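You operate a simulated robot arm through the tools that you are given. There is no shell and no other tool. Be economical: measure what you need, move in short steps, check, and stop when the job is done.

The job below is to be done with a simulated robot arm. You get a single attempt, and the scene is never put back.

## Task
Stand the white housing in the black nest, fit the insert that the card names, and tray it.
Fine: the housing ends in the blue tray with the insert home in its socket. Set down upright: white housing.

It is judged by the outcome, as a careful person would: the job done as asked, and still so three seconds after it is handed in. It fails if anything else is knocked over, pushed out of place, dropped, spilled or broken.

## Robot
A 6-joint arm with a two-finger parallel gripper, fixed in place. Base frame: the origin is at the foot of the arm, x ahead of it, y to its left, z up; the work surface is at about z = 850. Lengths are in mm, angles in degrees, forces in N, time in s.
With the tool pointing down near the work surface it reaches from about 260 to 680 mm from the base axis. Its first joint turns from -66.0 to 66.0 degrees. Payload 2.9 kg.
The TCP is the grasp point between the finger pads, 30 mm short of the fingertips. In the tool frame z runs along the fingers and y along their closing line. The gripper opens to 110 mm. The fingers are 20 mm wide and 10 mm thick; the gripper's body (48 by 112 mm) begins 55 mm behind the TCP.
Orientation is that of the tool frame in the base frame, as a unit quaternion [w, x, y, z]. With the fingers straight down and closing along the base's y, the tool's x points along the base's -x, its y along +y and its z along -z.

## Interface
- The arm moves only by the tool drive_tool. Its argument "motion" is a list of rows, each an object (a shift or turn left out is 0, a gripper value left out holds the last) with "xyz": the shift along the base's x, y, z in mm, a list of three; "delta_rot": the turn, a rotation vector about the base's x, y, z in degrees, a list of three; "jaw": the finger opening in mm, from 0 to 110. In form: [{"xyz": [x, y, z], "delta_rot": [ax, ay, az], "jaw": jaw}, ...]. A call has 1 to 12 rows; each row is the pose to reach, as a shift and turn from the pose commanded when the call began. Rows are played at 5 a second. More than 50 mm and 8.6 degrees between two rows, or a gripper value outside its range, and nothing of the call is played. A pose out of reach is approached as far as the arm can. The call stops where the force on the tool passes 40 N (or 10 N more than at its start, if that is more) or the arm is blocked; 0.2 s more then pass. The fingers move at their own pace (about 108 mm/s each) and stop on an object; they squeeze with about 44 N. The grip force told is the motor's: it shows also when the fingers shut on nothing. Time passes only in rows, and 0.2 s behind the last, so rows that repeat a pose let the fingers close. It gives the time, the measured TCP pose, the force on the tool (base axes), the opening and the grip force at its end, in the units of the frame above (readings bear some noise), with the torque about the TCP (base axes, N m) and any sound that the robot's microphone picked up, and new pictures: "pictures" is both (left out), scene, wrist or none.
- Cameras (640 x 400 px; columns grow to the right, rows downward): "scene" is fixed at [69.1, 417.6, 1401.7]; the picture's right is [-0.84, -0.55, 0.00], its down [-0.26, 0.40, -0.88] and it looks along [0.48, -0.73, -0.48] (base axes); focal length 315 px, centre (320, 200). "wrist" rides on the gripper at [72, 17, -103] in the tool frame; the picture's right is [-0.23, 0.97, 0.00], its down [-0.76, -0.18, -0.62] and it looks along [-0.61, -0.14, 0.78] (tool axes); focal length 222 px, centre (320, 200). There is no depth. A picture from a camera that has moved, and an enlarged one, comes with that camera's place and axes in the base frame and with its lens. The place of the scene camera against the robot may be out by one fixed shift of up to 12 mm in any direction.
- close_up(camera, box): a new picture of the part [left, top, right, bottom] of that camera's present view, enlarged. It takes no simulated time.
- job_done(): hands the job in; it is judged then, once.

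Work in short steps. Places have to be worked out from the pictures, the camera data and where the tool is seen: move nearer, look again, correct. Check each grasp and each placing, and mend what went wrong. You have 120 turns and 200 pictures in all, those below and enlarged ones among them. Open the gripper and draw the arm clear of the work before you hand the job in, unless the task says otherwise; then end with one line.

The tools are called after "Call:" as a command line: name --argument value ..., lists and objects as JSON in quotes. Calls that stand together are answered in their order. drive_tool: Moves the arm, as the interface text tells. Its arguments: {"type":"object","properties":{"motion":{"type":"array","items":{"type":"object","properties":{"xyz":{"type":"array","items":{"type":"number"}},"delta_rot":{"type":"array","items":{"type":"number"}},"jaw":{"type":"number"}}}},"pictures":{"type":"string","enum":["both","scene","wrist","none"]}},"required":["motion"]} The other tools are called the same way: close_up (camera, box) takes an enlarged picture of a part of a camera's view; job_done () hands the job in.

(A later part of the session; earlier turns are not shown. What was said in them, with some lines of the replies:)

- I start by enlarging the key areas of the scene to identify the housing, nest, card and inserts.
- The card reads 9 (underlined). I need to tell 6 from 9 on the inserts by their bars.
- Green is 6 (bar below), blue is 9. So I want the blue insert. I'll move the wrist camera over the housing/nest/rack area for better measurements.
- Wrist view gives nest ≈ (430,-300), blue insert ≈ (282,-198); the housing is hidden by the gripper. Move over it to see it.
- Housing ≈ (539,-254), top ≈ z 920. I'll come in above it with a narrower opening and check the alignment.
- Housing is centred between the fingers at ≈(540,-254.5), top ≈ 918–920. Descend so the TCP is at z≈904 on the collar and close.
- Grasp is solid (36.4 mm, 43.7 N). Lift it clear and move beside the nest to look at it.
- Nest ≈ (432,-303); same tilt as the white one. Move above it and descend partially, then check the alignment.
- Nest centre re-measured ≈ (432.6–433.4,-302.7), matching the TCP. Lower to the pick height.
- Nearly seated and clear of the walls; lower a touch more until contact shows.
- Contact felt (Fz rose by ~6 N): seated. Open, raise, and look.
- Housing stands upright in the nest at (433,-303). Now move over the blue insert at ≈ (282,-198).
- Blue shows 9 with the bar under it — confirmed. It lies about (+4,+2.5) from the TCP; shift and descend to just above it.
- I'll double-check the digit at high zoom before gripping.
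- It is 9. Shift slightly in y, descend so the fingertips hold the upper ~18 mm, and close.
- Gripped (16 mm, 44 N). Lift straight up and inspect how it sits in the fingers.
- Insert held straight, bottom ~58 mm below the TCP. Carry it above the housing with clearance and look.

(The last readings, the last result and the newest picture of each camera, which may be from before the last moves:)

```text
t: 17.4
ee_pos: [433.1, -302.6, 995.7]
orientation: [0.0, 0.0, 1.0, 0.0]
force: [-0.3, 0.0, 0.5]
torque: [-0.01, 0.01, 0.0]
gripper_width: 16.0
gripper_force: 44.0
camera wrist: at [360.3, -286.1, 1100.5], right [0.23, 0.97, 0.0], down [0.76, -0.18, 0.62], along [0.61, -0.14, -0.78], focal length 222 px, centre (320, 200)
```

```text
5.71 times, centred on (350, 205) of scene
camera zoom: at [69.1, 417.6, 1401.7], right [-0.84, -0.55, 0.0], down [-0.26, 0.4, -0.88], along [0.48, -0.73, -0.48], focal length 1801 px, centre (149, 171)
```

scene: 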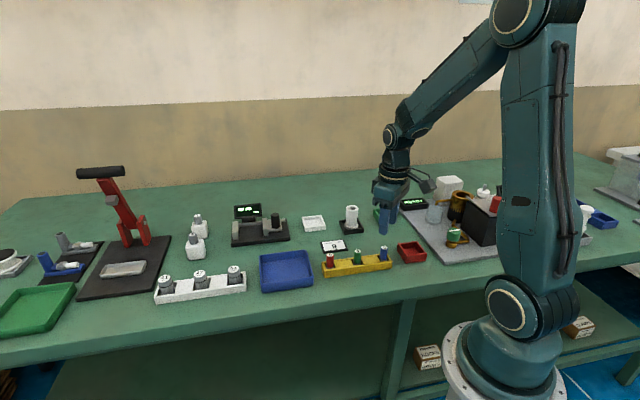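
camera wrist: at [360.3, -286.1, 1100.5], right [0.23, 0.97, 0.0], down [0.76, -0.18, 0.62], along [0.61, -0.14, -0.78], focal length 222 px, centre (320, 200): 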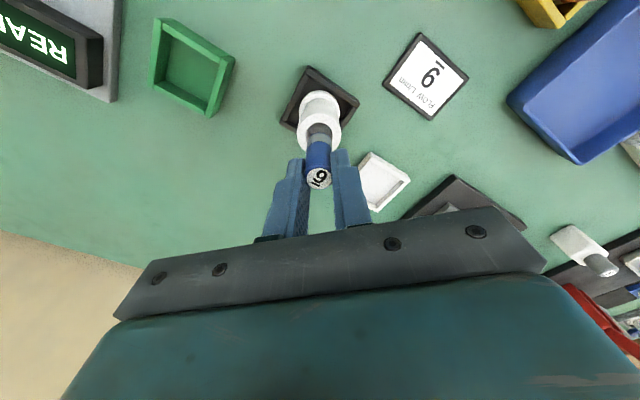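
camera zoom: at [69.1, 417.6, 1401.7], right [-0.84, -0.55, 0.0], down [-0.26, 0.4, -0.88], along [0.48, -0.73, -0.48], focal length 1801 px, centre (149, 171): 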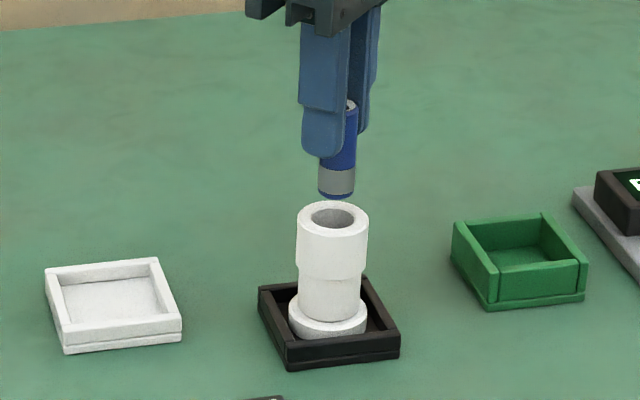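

Insert is about 1–1.5 mm short in +x relative to the hole; correct and lower to just above the rim for another check.

Call:
drive_tool --motion '[{"xyz": [1.4, 0.2, -6]}, {"xyz": [1.4, 0.2, -13]}, {"xyz": [1.4, 0.2, -13]}]' --pictures "none"

Call:
close_up --camera "wrist" --box '[270, 100, 370, 170]'

Call:
close_up --camera "scene" --box '[330, 180, 378, 220]'

```text
t: 18.2
ee_pos: [433.6, -302.9, 983.0]
orientation: [0.0, 0.0, 1.0, 0.0]
force: [-0.3, 0.0, 0.0]
torque: [-0.03, -0.01, -0.01]
gripper_width: 16.2
gripper_force: 44.0
```

```text
5.71 times, centred on (320, 135) of wrist
camera zoom: at [361.7, -285.7, 1088.1], right [0.23, 0.97, 0.0], down [0.76, -0.18, 0.62], along [0.61, -0.14, -0.78], focal length 1269 px, centre (320, 571)
```

zoom: 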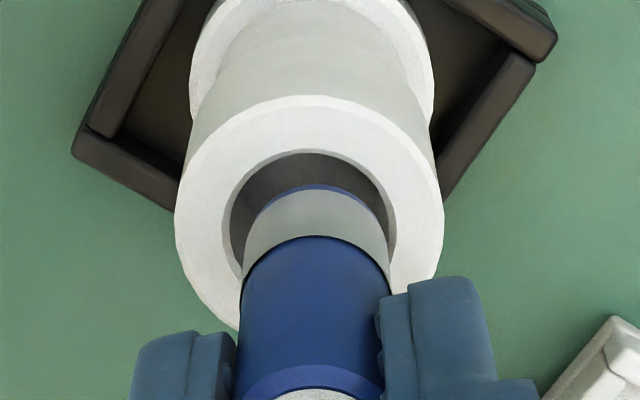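

```text
10.00 times, centred on (354, 200) of scene
camera zoom: at [69.1, 417.6, 1401.7], right [-0.84, -0.55, 0.0], down [-0.26, 0.4, -0.88], along [0.48, -0.73, -0.48], focal length 3152 px, centre (-20, 200)
```

zoom: 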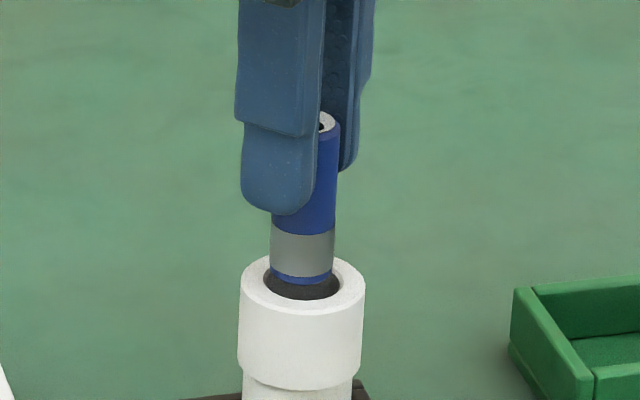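

Offsets are within about 1 mm; I apply a small correction (-0.5,-0.5) and lower slowly into the hole, watching the force.

Call:
drive_tool --motion '[{"xyz": [-0.5, -0.5, -2]}, {"xyz": [-0.5, -0.5, -5]}, {"xyz": [-0.5, -0.5, -8]}, {"xyz": [-0.5, -0.5, -11]}, {"xyz": [-0.5, -0.5, -11]}]' --pictures "none"

Call:
close_up --camera "wrist" --box '[270, 100, 370, 170]'

Call:
close_up --camera "scene" --box '[330, 180, 378, 220]'

```text
t: 19.4
ee_pos: [433.2, -303.6, 972.5]
orientation: [0.0, 0.0, 1.0, 0.0]
force: [-0.4, -0.2, -1.3]
torque: [-0.05, 0.04, 0.0]
gripper_width: 16.2
gripper_force: 44.4
```

```text
5.71 times, centred on (320, 135) of wrist
camera zoom: at [361.2, -286.1, 1077.3], right [0.23, 0.97, 0.0], down [0.76, -0.18, 0.62], along [0.61, -0.14, -0.78], focal length 1269 px, centre (320, 571)
```

zoom: 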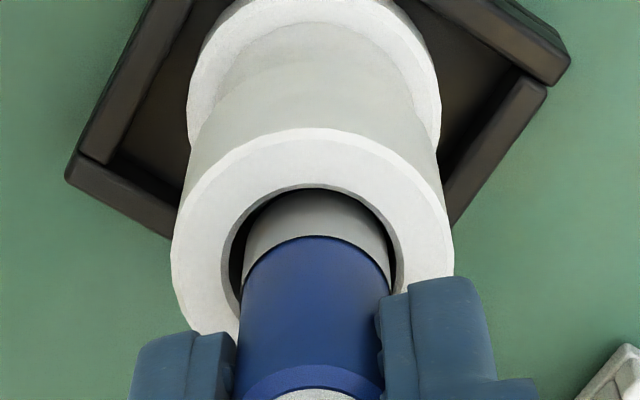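

```text
10.00 times, centred on (354, 200) of scene
camera zoom: at [69.1, 417.6, 1401.7], right [-0.84, -0.55, 0.0], down [-0.26, 0.4, -0.88], along [0.48, -0.73, -0.48], focal length 3152 px, centre (-20, 200)
```

zoom: 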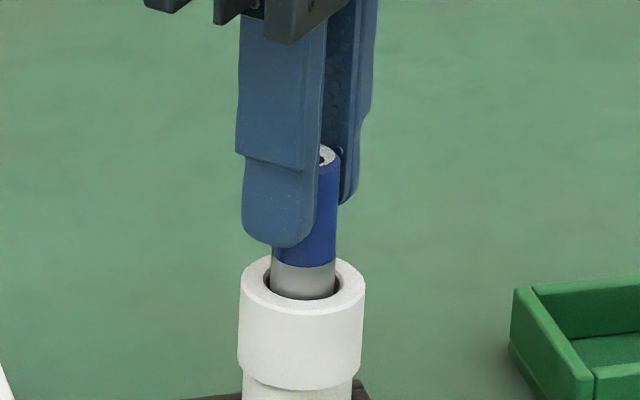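

The insert has entered the hole freely. Continue down to the bottom in small steps.

Call:
drive_tool --motion '[{"xyz": [-0.2, -0.4, -4]}, {"xyz": [-0.2, -0.4, -8]}, {"xyz": [-0.2, -0.4, -11]}, {"xyz": [-0.2, -0.4, -13]}, {"xyz": [-0.2, -0.4, -14]}, {"xyz": [-0.2, -0.4, -15]}, {"xyz": [-0.2, -0.4, -16]}, {"xyz": [-0.2, -0.4, -16]}]' --pictures "none"

Call:
close_up --camera "wrist" --box '[270, 100, 370, 170]'

Call:
close_up --camera "scene" --box '[330, 180, 378, 220]'

```text
t: 21.2
ee_pos: [432.9, -304.3, 956.5]
orientation: [0.0, 0.0, 1.0, 0.0]
force: [-0.3, 0.0, -0.3]
torque: [0.0, -0.02, 0.04]
gripper_width: 16.1
gripper_force: 44.3
```

```text
5.71 times, centred on (320, 135) of wrist
camera zoom: at [360.8, -287.3, 1061.3], right [0.23, 0.97, 0.0], down [0.76, -0.18, 0.62], along [0.61, -0.14, -0.78], focal length 1269 px, centre (320, 571)
```

zoom: 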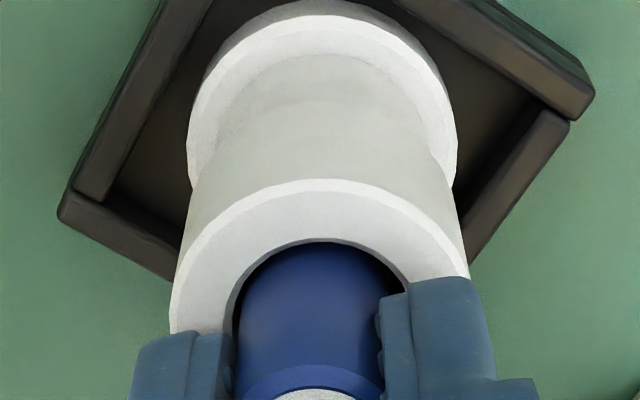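

```text
10.00 times, centred on (354, 200) of scene
camera zoom: at [69.1, 417.6, 1401.7], right [-0.84, -0.55, 0.0], down [-0.26, 0.4, -0.88], along [0.48, -0.73, -0.48], focal length 3152 px, centre (-20, 200)
```

zoom: 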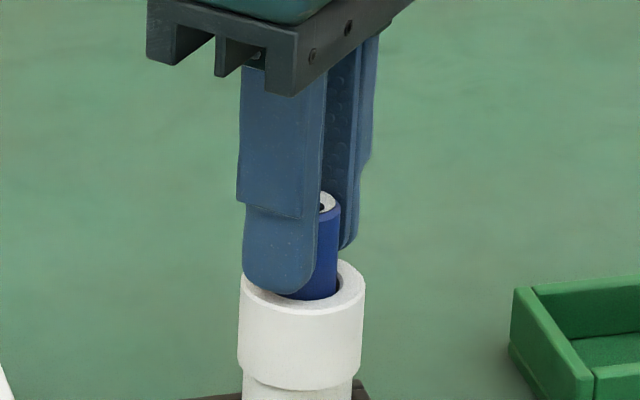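

No bottom contact yet; go down slightly more until contact or the fingertips near the rim.

Call:
drive_tool --motion '[{"xyz": [0, 0, -1]}, {"xyz": [0, 0, -2]}, {"xyz": [0, 0, -3]}, {"xyz": [0, 0, -3]}]' --pictures "none"

Call:
close_up --camera "scene" --box '[330, 180, 378, 220]'

```text
t: 22.2
ee_pos: [434.2, -303.6, 956.9]
orientation: [0.002, -0.001, 1.0, -0.002]
force: [-3.9, -0.2, 28.6]
torque: [0.01, 0.37, 0.0]
gripper_width: 16.1
gripper_force: 44.0
```

```text
10.00 times, centred on (354, 200) of scene
camera zoom: at [68.6, 417.9, 1401.7], right [-0.84, -0.55, 0.0], down [-0.26, 0.4, -0.88], along [0.48, -0.73, -0.48], focal length 3152 px, centre (-20, 200)
```

zoom: 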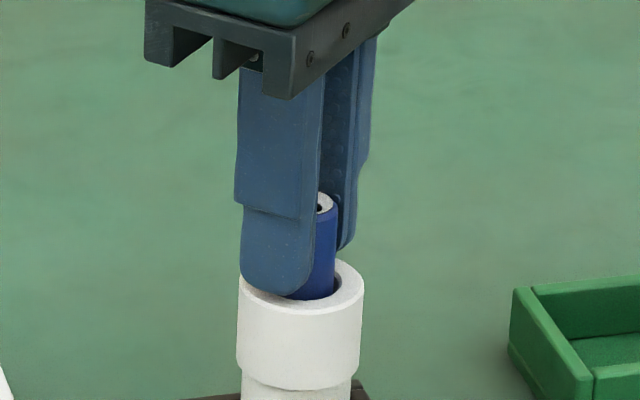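

Contact of ~29 N at about the expected socket depth. Ease back to relieve, release, and rise to inspect.

Call:
drive_tool --motion '[{"xyz": [0, 0, 2]}, {"xyz": [0, 0, 2]}]' --pictures "none"

```text
t: 22.8
ee_pos: [434.2, -305.0, 955.8]
orientation: [0.001, 0.0, 1.0, 0.001]
force: [-0.5, -4.6, 16.3]
torque: [-0.2, 0.03, 0.05]
gripper_width: 16.3
gripper_force: 44.3
```

Call:
drive_tool --motion '[{"xyz": [0, 0, 2]}, {"xyz": [0, 0, 2], "jaw": 40}, {"xyz": [0, 0, 2], "jaw": 40}, {"xyz": [0, 0, 30], "jaw": 40}, {"xyz": [0, 0, 60], "jaw": 40}, {"xyz": [0, 0, 60], "jaw": 40}]' --pictures "wrist"

Call:
close_up --camera "wrist" --box '[260, 50, 380, 160]'

Call:
close_up --camera "scene" --box '[320, 180, 380, 240]'

```text
t: 24.2
ee_pos: [434.3, -300.9, 1015.2]
orientation: [0.0, 0.0, 1.0, 0.0]
force: [0.0, 0.0, -0.7]
torque: [0.03, -0.03, -0.01]
gripper_width: 40.1
gripper_force: 0.1
camera wrist: at [362.0, -285.0, 1120.7], right [0.23, 0.97, 0.0], down [0.76, -0.18, 0.62], along [0.61, -0.14, -0.78], focal length 222 px, centre (320, 200)
```

wrist: 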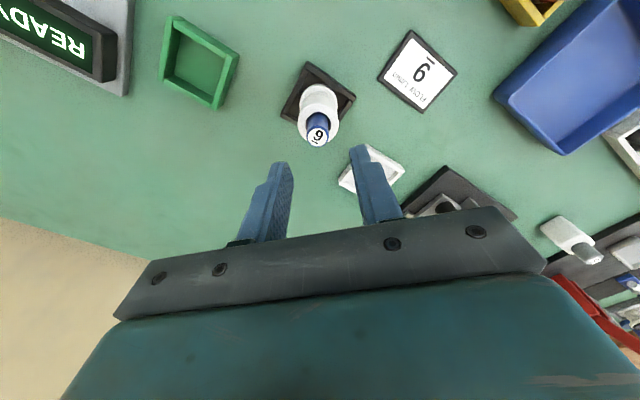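

```text
3.64 times, centred on (320, 105) of wrist
camera zoom: at [362.0, -285.0, 1120.7], right [0.23, 0.97, 0.0], down [0.76, -0.18, 0.62], along [0.61, -0.14, -0.78], focal length 808 px, centre (320, 546)
```

zoom: 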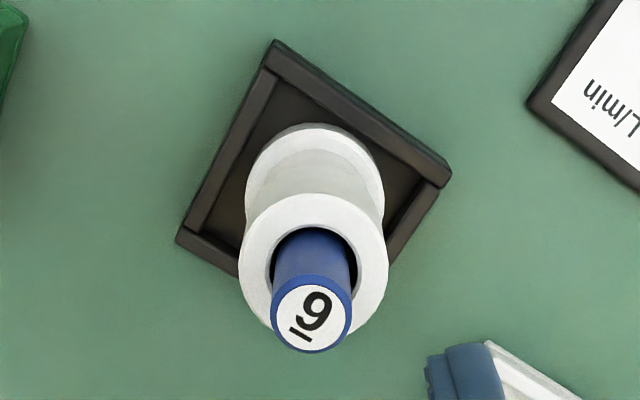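

```text
6.67 times, centred on (350, 210) of scene
camera zoom: at [69.1, 417.6, 1401.7], right [-0.84, -0.55, 0.0], down [-0.26, 0.4, -0.88], along [0.48, -0.73, -0.48], focal length 2102 px, centre (120, 133)
```

zoom: 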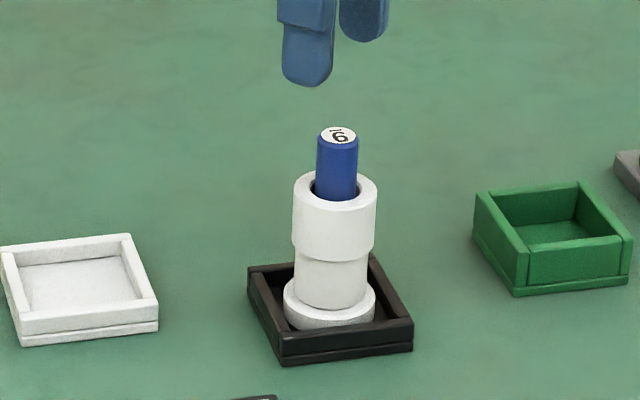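

Insert stands in the socket, protruding ~26 mm. I'll press gently from above with closed fingertips to confirm that it is home.

Call:
drive_tool --motion '[{"xyz": [0, 0, 0], "jaw": 0}, {"xyz": [0, 0, 0], "jaw": 0}, {"xyz": [0, 0, -25], "jaw": 0}, {"xyz": [0, 0, -32], "jaw": 0}, {"xyz": [0, 0, -32], "jaw": 0}]' --pictures "none"

Call:
close_up --camera "scene" --box '[320, 170, 380, 230]'

```text
t: 25.4
ee_pos: [432.9, -302.4, 983.6]
orientation: [0.0, 0.0, 1.0, 0.0]
force: [-0.6, -0.2, -0.7]
torque: [0.01, -0.04, 0.02]
gripper_width: 0.0
gripper_force: 37.8
```

```text
6.67 times, centred on (350, 200) of scene
camera zoom: at [69.1, 417.6, 1401.7], right [-0.84, -0.55, 0.0], down [-0.26, 0.4, -0.88], along [0.48, -0.73, -0.48], focal length 2102 px, centre (120, 200)
```

zoom: 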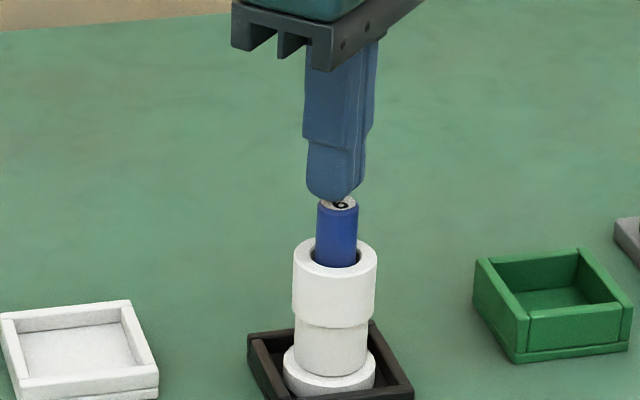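

Fingertips are just above the insert top. Press down in small steps.

Call:
drive_tool --motion '[{"xyz": [0, 0, -4]}, {"xyz": [0, 0, -6]}, {"xyz": [0, 0, -7]}, {"xyz": [0, 0, -8]}, {"xyz": [0, 0, -9]}, {"xyz": [0, 0, -10]}, {"xyz": [0, 0, -11]}, {"xyz": [0, 0, -12]}]' --pictures "none"

Call:
close_up --camera "scene" --box '[320, 170, 380, 230]'

```text
t: 26.9
ee_pos: [434.4, -305.8, 978.4]
orientation: [0.005, 0.0, 1.0, -0.002]
force: [-2.1, 0.8, 8.0]
torque: [0.04, 0.13, 0.01]
gripper_width: 0.2
gripper_force: 37.6
stopped in row 7: the force on the tool passed its limit at 41 N (the readings are from after the stop); the commanded pose is now the measured one
```

```text
6.67 times, centred on (350, 200) of scene
camera zoom: at [68.9, 417.7, 1401.7], right [-0.84, -0.55, 0.0], down [-0.26, 0.4, -0.88], along [0.48, -0.73, -0.48], focal length 2102 px, centre (120, 200)
```

zoom: 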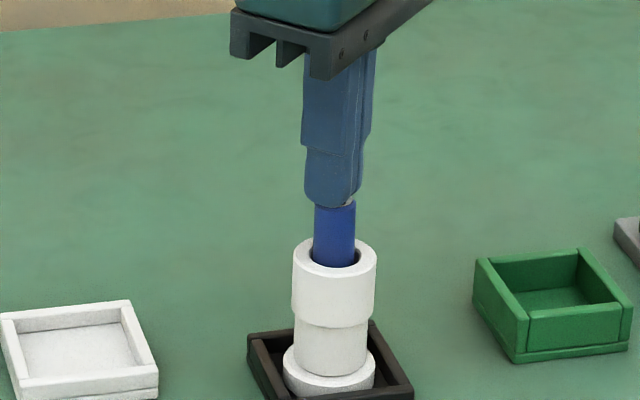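

Stiff stop at 41 N with no motion: the insert is bottomed. Rise, restore exact verticality, open and inspect.

Call:
drive_tool --motion '[{"xyz": [0, 0, 15]}, {"xyz": [-0.8, 2.5, 45], "delta_rot": [0.23, 0.57, 0], "jaw": 66}, {"xyz": [-0.8, 2.5, 45], "delta_rot": [0.23, 0.57, 0], "jaw": 66}, {"xyz": [-0.8, 2.5, 45], "delta_rot": [0.23, 0.57, 0], "jaw": 66}]' --pictures "wrist"

Call:
close_up --camera "wrist" --box '[260, 50, 380, 160]'

Call:
close_up --camera "scene" --box '[320, 180, 380, 240]'

```text
t: 27.9
ee_pos: [432.2, -302.9, 1023.2]
orientation: [-0.002, 0.0, 1.0, -0.001]
force: [0.8, 0.3, 0.2]
torque: [-0.01, 0.0, -0.01]
gripper_width: 66.1
gripper_force: 0.1
camera wrist: at [361.6, -284.9, 1127.1], right [0.23, 0.97, 0.0], down [0.76, -0.18, 0.62], along [0.6, -0.14, -0.78], focal length 222 px, centre (320, 200)
```

wrist: 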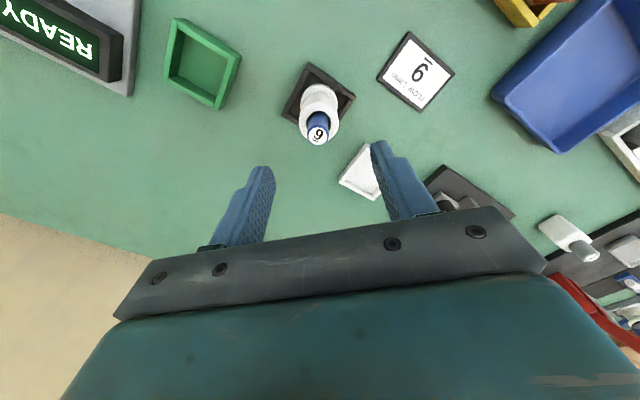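

```text
3.64 times, centred on (320, 105) of wrist
camera zoom: at [361.6, -284.9, 1127.1], right [0.23, 0.97, 0.0], down [0.76, -0.18, 0.62], along [0.6, -0.14, -0.78], focal length 808 px, centre (320, 546)
```

zoom: 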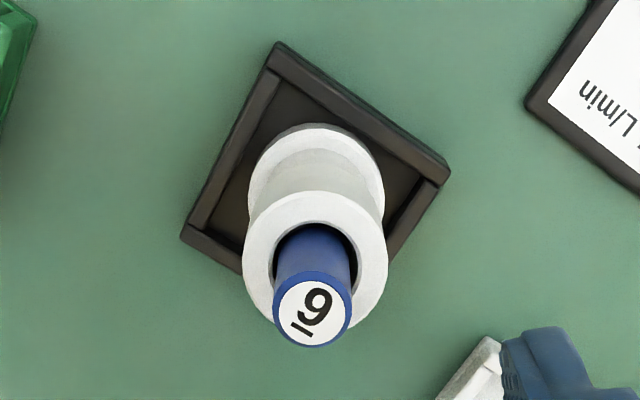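

```text
6.67 times, centred on (350, 210) of scene
camera zoom: at [69.1, 417.6, 1401.7], right [-0.84, -0.55, 0.0], down [-0.26, 0.4, -0.88], along [0.48, -0.73, -0.48], focal length 2102 px, centre (120, 133)
```

zoom: 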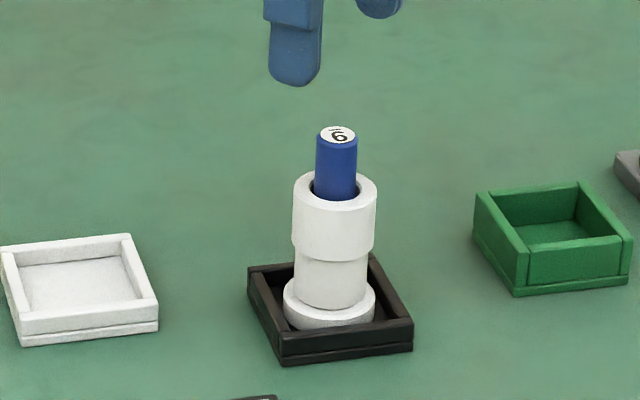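

All upright and fitted. Descend around the collar and grip the housing again.

Call:
drive_tool --motion '[{"xyz": [0.5, 0, -40], "delta_rot": [0, -0.2, 0]}, {"xyz": [0.5, 0, -80], "delta_rot": [0, -0.2, 0]}, {"xyz": [0.5, 0, -105], "delta_rot": [0, -0.2, 0]}, {"xyz": [0.5, 0, -117], "delta_rot": [0, -0.2, 0]}, {"xyz": [0.5, 0, -117], "delta_rot": [0, -0.2, 0]}]' --pictures "none"

Call:
close_up --camera "scene" --box '[320, 170, 380, 230]'

Call:
close_up --camera "wrist" --box '[220, 100, 420, 240]'

```text
t: 29.1
ee_pos: [433.8, -301.1, 905.7]
orientation: [0.0, 0.0, 1.0, 0.0]
force: [0.6, 0.3, -0.2]
torque: [-0.05, 0.03, 0.01]
gripper_width: 66.2
gripper_force: 0.1
```

```text
6.67 times, centred on (350, 200) of scene
camera zoom: at [69.1, 417.6, 1401.7], right [-0.84, -0.55, 0.0], down [-0.26, 0.4, -0.88], along [0.48, -0.73, -0.48], focal length 2102 px, centre (120, 200)
```

zoom: 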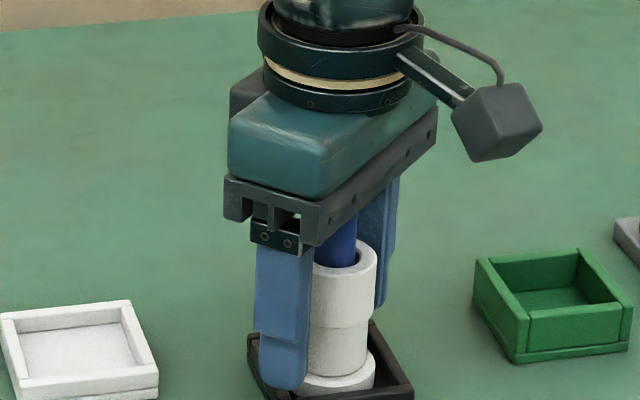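

```text
2.86 times, centred on (320, 170) of wrist
camera zoom: at [361.4, -284.6, 1009.5], right [0.23, 0.97, 0.0], down [0.76, -0.18, 0.62], along [0.61, -0.14, -0.78], focal length 635 px, centre (320, 286)
```

zoom: 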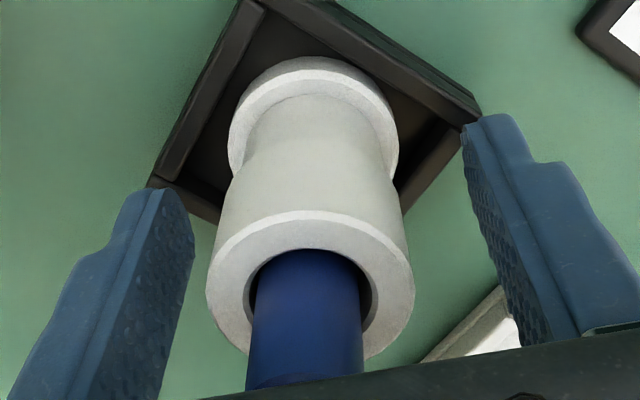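

Fingers straddle the collar; shift -2 in y to centre, then close.

Call:
drive_tool --motion '[{"xyz": [0, -2, 0]}, {"xyz": [0, -2, 0], "jaw": 30}, {"xyz": [0, -2, 0], "jaw": 30}, {"xyz": [0, -2, 0], "jaw": 30}, {"xyz": [0, -2, 0], "jaw": 30}]' --pictures "none"

```text
t: 30.3
ee_pos: [433.7, -303.8, 905.3]
orientation: [0.0, 0.0, 1.0, 0.0]
force: [0.3, 1.0, 0.1]
torque: [-0.03, 0.0, -0.04]
gripper_width: 36.4
gripper_force: 44.3
```

Gripped again (36.4 mm). Lift vertically and carry toward the blue tray, stopping short to view it.

Call:
drive_tool --motion '[{"xyz": [0, 0, 20]}, {"xyz": [0, 0, 50]}, {"xyz": [0, 0, 85]}, {"xyz": [8, 40, 85]}, {"xyz": [16, 80, 85]}, {"xyz": [24, 120, 85]}, {"xyz": [32, 160, 85]}, {"xyz": [36, 200, 85]}, {"xyz": [36, 200, 85]}]' --pictures "both"

Call:
close_up --camera "scene" --box '[240, 170, 360, 300]'

```text
t: 32.3
ee_pos: [468.6, -102.9, 989.6]
orientation: [0.0, 0.001, 1.0, 0.001]
force: [-0.9, -0.3, -1.8]
torque: [0.02, -0.03, -0.01]
gripper_width: 36.4
gripper_force: 44.0
camera wrist: at [396.9, -86.0, 1094.3], right [0.23, 0.97, 0.0], down [0.76, -0.18, 0.62], along [0.61, -0.14, -0.78], focal length 222 px, centre (320, 200)
```

scene: 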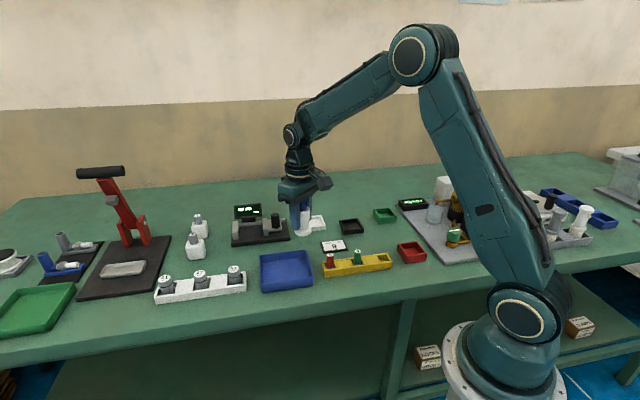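
wrist: 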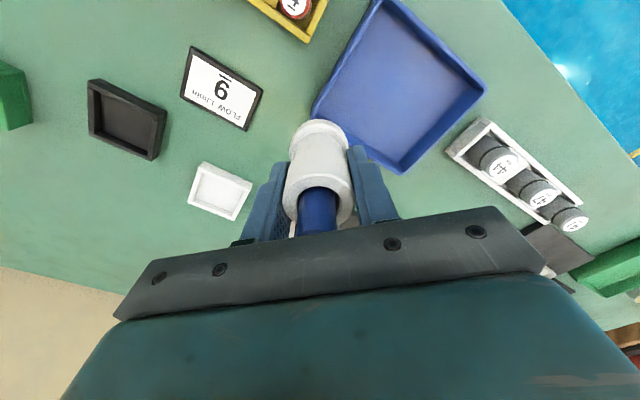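

```text
3.08 times, centred on (300, 235) of scene
camera zoom: at [69.1, 417.6, 1401.7], right [-0.84, -0.55, 0.0], down [-0.26, 0.4, -0.88], along [0.48, -0.73, -0.48], focal length 970 px, centre (382, 92)
```

zoom: 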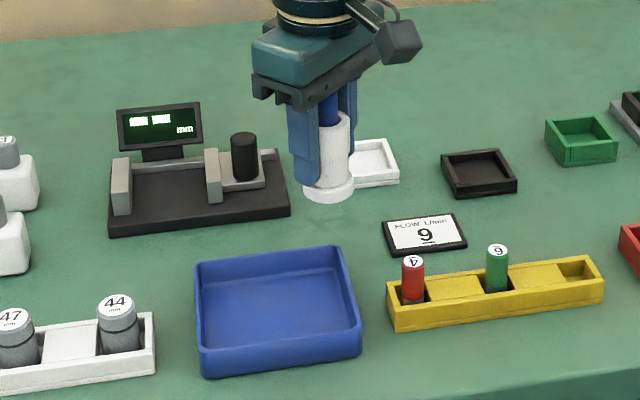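

Tray centre ≈ (467,-24). Move above it, and lower partway.

Call:
drive_tool --motion '[{"xyz": [-1, 40, 0]}, {"xyz": [-2, 78, 0]}, {"xyz": [-2, 78, -40]}, {"xyz": [-2, 78, -65]}, {"xyz": [-2, 78, -74]}, {"xyz": [-2, 78, -74]}]' --pictures "both"

Call:
close_up --camera "scene" --box '[240, 190, 360, 300]'

```text
t: 33.7
ee_pos: [469.3, -27.2, 916.2]
orientation: [0.0, 0.0, 1.0, 0.001]
force: [0.0, -0.4, -2.0]
torque: [-0.01, 0.01, 0.0]
gripper_width: 36.5
gripper_force: 43.6
camera wrist: at [397.3, -9.9, 1021.0], right [0.23, 0.97, 0.0], down [0.76, -0.18, 0.62], along [0.61, -0.14, -0.78], focal length 222 px, centre (320, 200)
```

scene: 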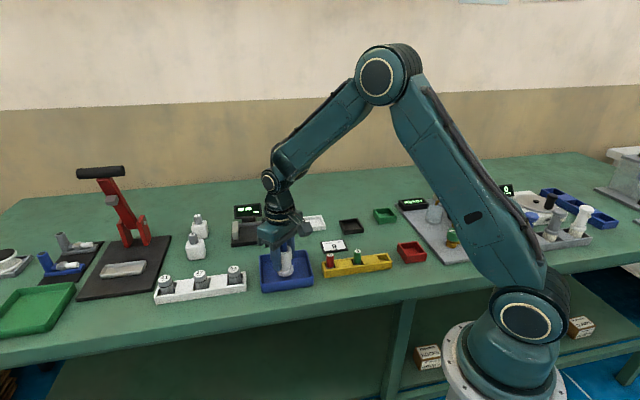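
wrist: 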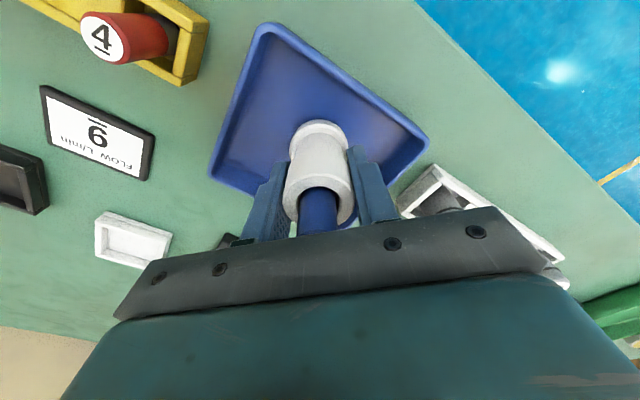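

```text
3.64 times, centred on (300, 245) of scene
camera zoom: at [69.1, 417.6, 1401.7], right [-0.84, -0.55, 0.0], down [-0.26, 0.4, -0.88], along [0.48, -0.73, -0.48], focal length 1146 px, centre (393, 36)
```

zoom: 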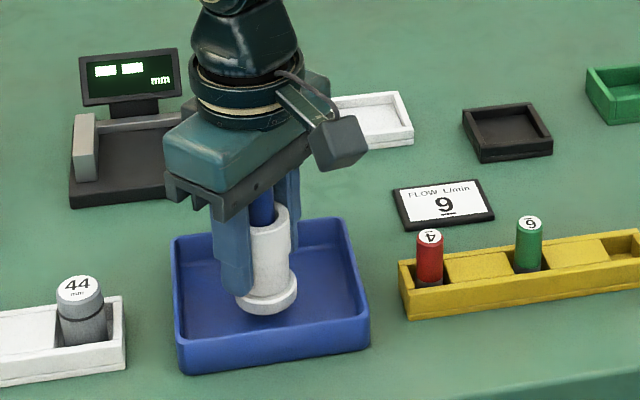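

The housing is over the middle of the tray. Lower in small steps until contact.

Call:
drive_tool --motion '[{"xyz": [0, 0, -5]}, {"xyz": [0, 0, -8]}, {"xyz": [0, 0, -9.5]}, {"xyz": [0, 0, -10.5]}, {"xyz": [0, 0, -11.5]}, {"xyz": [0, 0, -11.5]}]' --pictures "none"

Call:
close_up --camera "scene" --box '[255, 220, 315, 295]'

```text
t: 35.1
ee_pos: [467.6, -25.0, 905.0]
orientation: [0.0, 0.0, 1.0, 0.001]
force: [-0.4, 0.8, -0.8]
torque: [0.0, -0.03, 0.03]
gripper_width: 36.8
gripper_force: 44.2
```

```text
5.33 times, centred on (285, 258) of scene
camera zoom: at [69.1, 417.6, 1401.7], right [-0.84, -0.55, 0.0], down [-0.26, 0.4, -0.88], along [0.48, -0.73, -0.48], focal length 1681 px, centre (507, -107)
```

zoom: 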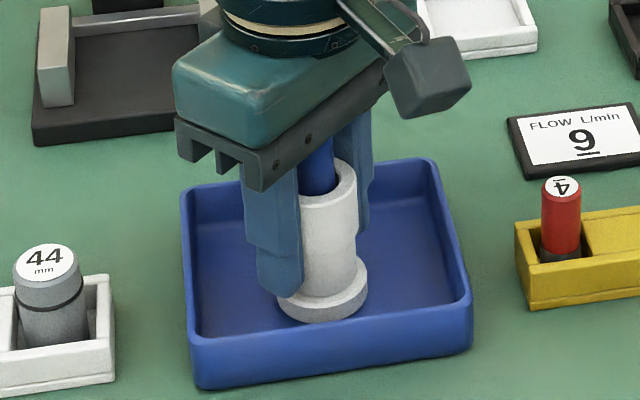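

Close but perhaps not touching (Fz −0.8, partly loaded). Continue with sub-millimetre steps.

Call:
drive_tool --motion '[{"xyz": [0, 0, -0.5]}, {"xyz": [0, 0, -1]}, {"xyz": [0, 0, -1]}]' --pictures "none"

```text
t: 35.9
ee_pos: [467.3, -25.8, 904.6]
orientation: [0.001, -0.001, 1.0, 0.0]
force: [0.1, -0.5, 1.8]
torque: [0.06, 0.07, -0.01]
gripper_width: 36.8
gripper_force: 44.0
```

Call:
drive_tool --motion '[{"xyz": [0, 0, -0.4]}, {"xyz": [0, 0, -0.8]}, {"xyz": [0, 0, -0.8]}]' --pictures "none"

```text
t: 36.7
ee_pos: [468.4, -26.1, 903.8]
orientation: [0.001, 0.0, 1.0, -0.001]
force: [-5.5, -1.3, 19.0]
torque: [0.12, 0.44, 0.02]
gripper_width: 36.6
gripper_force: 44.3
```

Firm contact (19 N): it stands on the tray floor. Ease up half a millimetre, open, and withdraw upward.

Call:
drive_tool --motion '[{"xyz": [0, 0, 0.6]}, {"xyz": [0, 0, 0.6], "jaw": 62}, {"xyz": [0, 0, 0.6], "jaw": 62}, {"xyz": [0, 0, 0.6], "jaw": 62}, {"xyz": [0, 0, 30], "jaw": 62}, {"xyz": [0, 0, 70], "jaw": 62}, {"xyz": [0, 0, 115], "jaw": 62}, {"xyz": [0, 0, 115], "jaw": 62}]' --pictures "both"

Call:
close_up --camera "scene" --box '[255, 220, 315, 295]'

Call:
close_up --camera "wrist" --box '[220, 20, 420, 160]'

```text
t: 38.5
ee_pos: [469.6, -25.5, 1019.0]
orientation: [0.0, 0.001, 1.0, 0.0]
force: [-0.5, 0.5, -0.2]
torque: [0.04, 0.0, 0.02]
gripper_width: 61.7
gripper_force: 0.0
camera wrist: at [397.1, -8.9, 1123.2], right [0.23, 0.97, 0.0], down [0.76, -0.18, 0.62], along [0.61, -0.14, -0.78], focal length 222 px, centre (320, 200)
```

scene: 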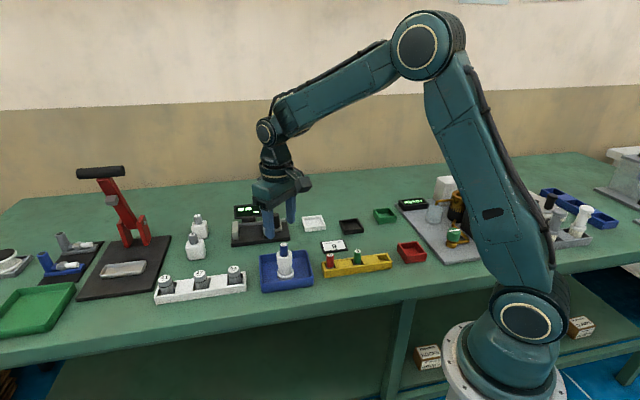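
wrist: 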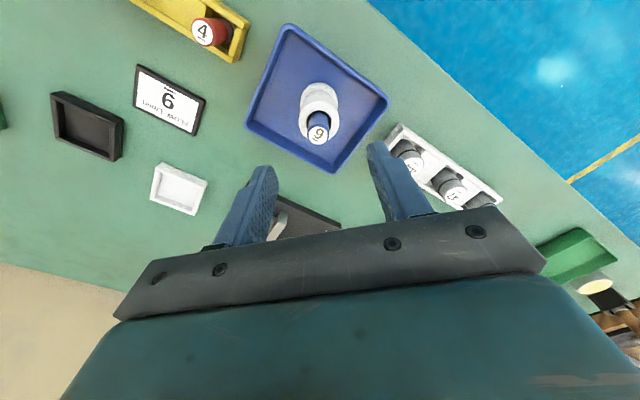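

```text
5.33 times, centred on (285, 258) of scene
camera zoom: at [69.1, 417.6, 1401.7], right [-0.84, -0.55, 0.0], down [-0.26, 0.4, -0.88], along [0.48, -0.73, -0.48], focal length 1681 px, centre (507, -107)
```

zoom: 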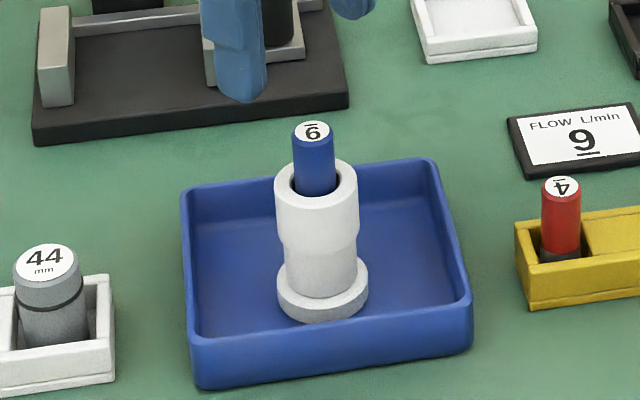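

```text
2.86 times, centred on (320, 90) of wrist
camera zoom: at [397.1, -8.9, 1123.2], right [0.23, 0.97, 0.0], down [0.76, -0.18, 0.62], along [0.61, -0.14, -0.78], focal length 635 px, centre (320, 514)
```

zoom: 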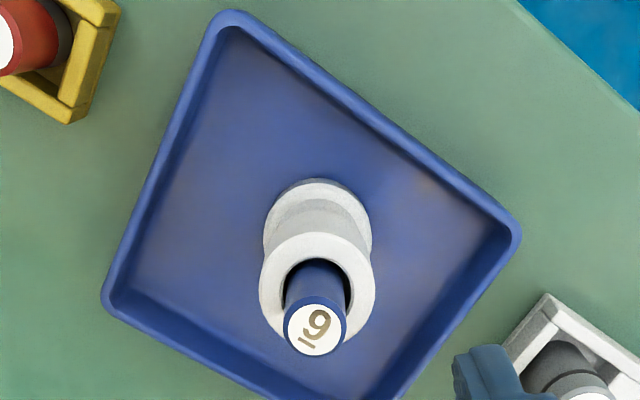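

The housing stands upright in the blue tray with the 9 insert seated. Withdraw the arm clear.

Call:
drive_tool --motion '[{"xyz": [0, 0, 45]}, {"xyz": [-20, -20, 85]}, {"xyz": [-40, -40, 125], "jaw": 110}, {"xyz": [-45, -60, 150], "jaw": 110}, {"xyz": [-45, -60, 150], "jaw": 110}]' --pictures "scene"

```text
t: 39.7
ee_pos: [424.2, -83.9, 1169.0]
orientation: [0.0, 0.0, 1.0, 0.0]
force: [0.2, 0.3, -0.1]
torque: [0.03, -0.04, 0.03]
gripper_width: 109.9
gripper_force: 0.0
```

scene: 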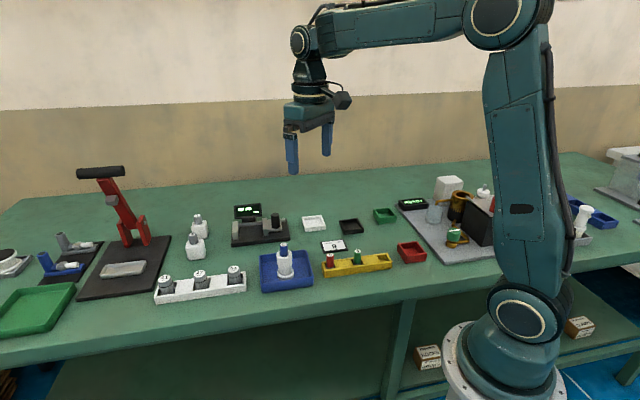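

Everything is in place and the arm is clear, so I'm handing the job in.

Call:
job_done

```text
The job is handed in.
```

The white housing is upright in the blue tray with the card's "9" insert (the blue one) bottomed in its socket, and in the last view nothing else had been moved or knocked over.
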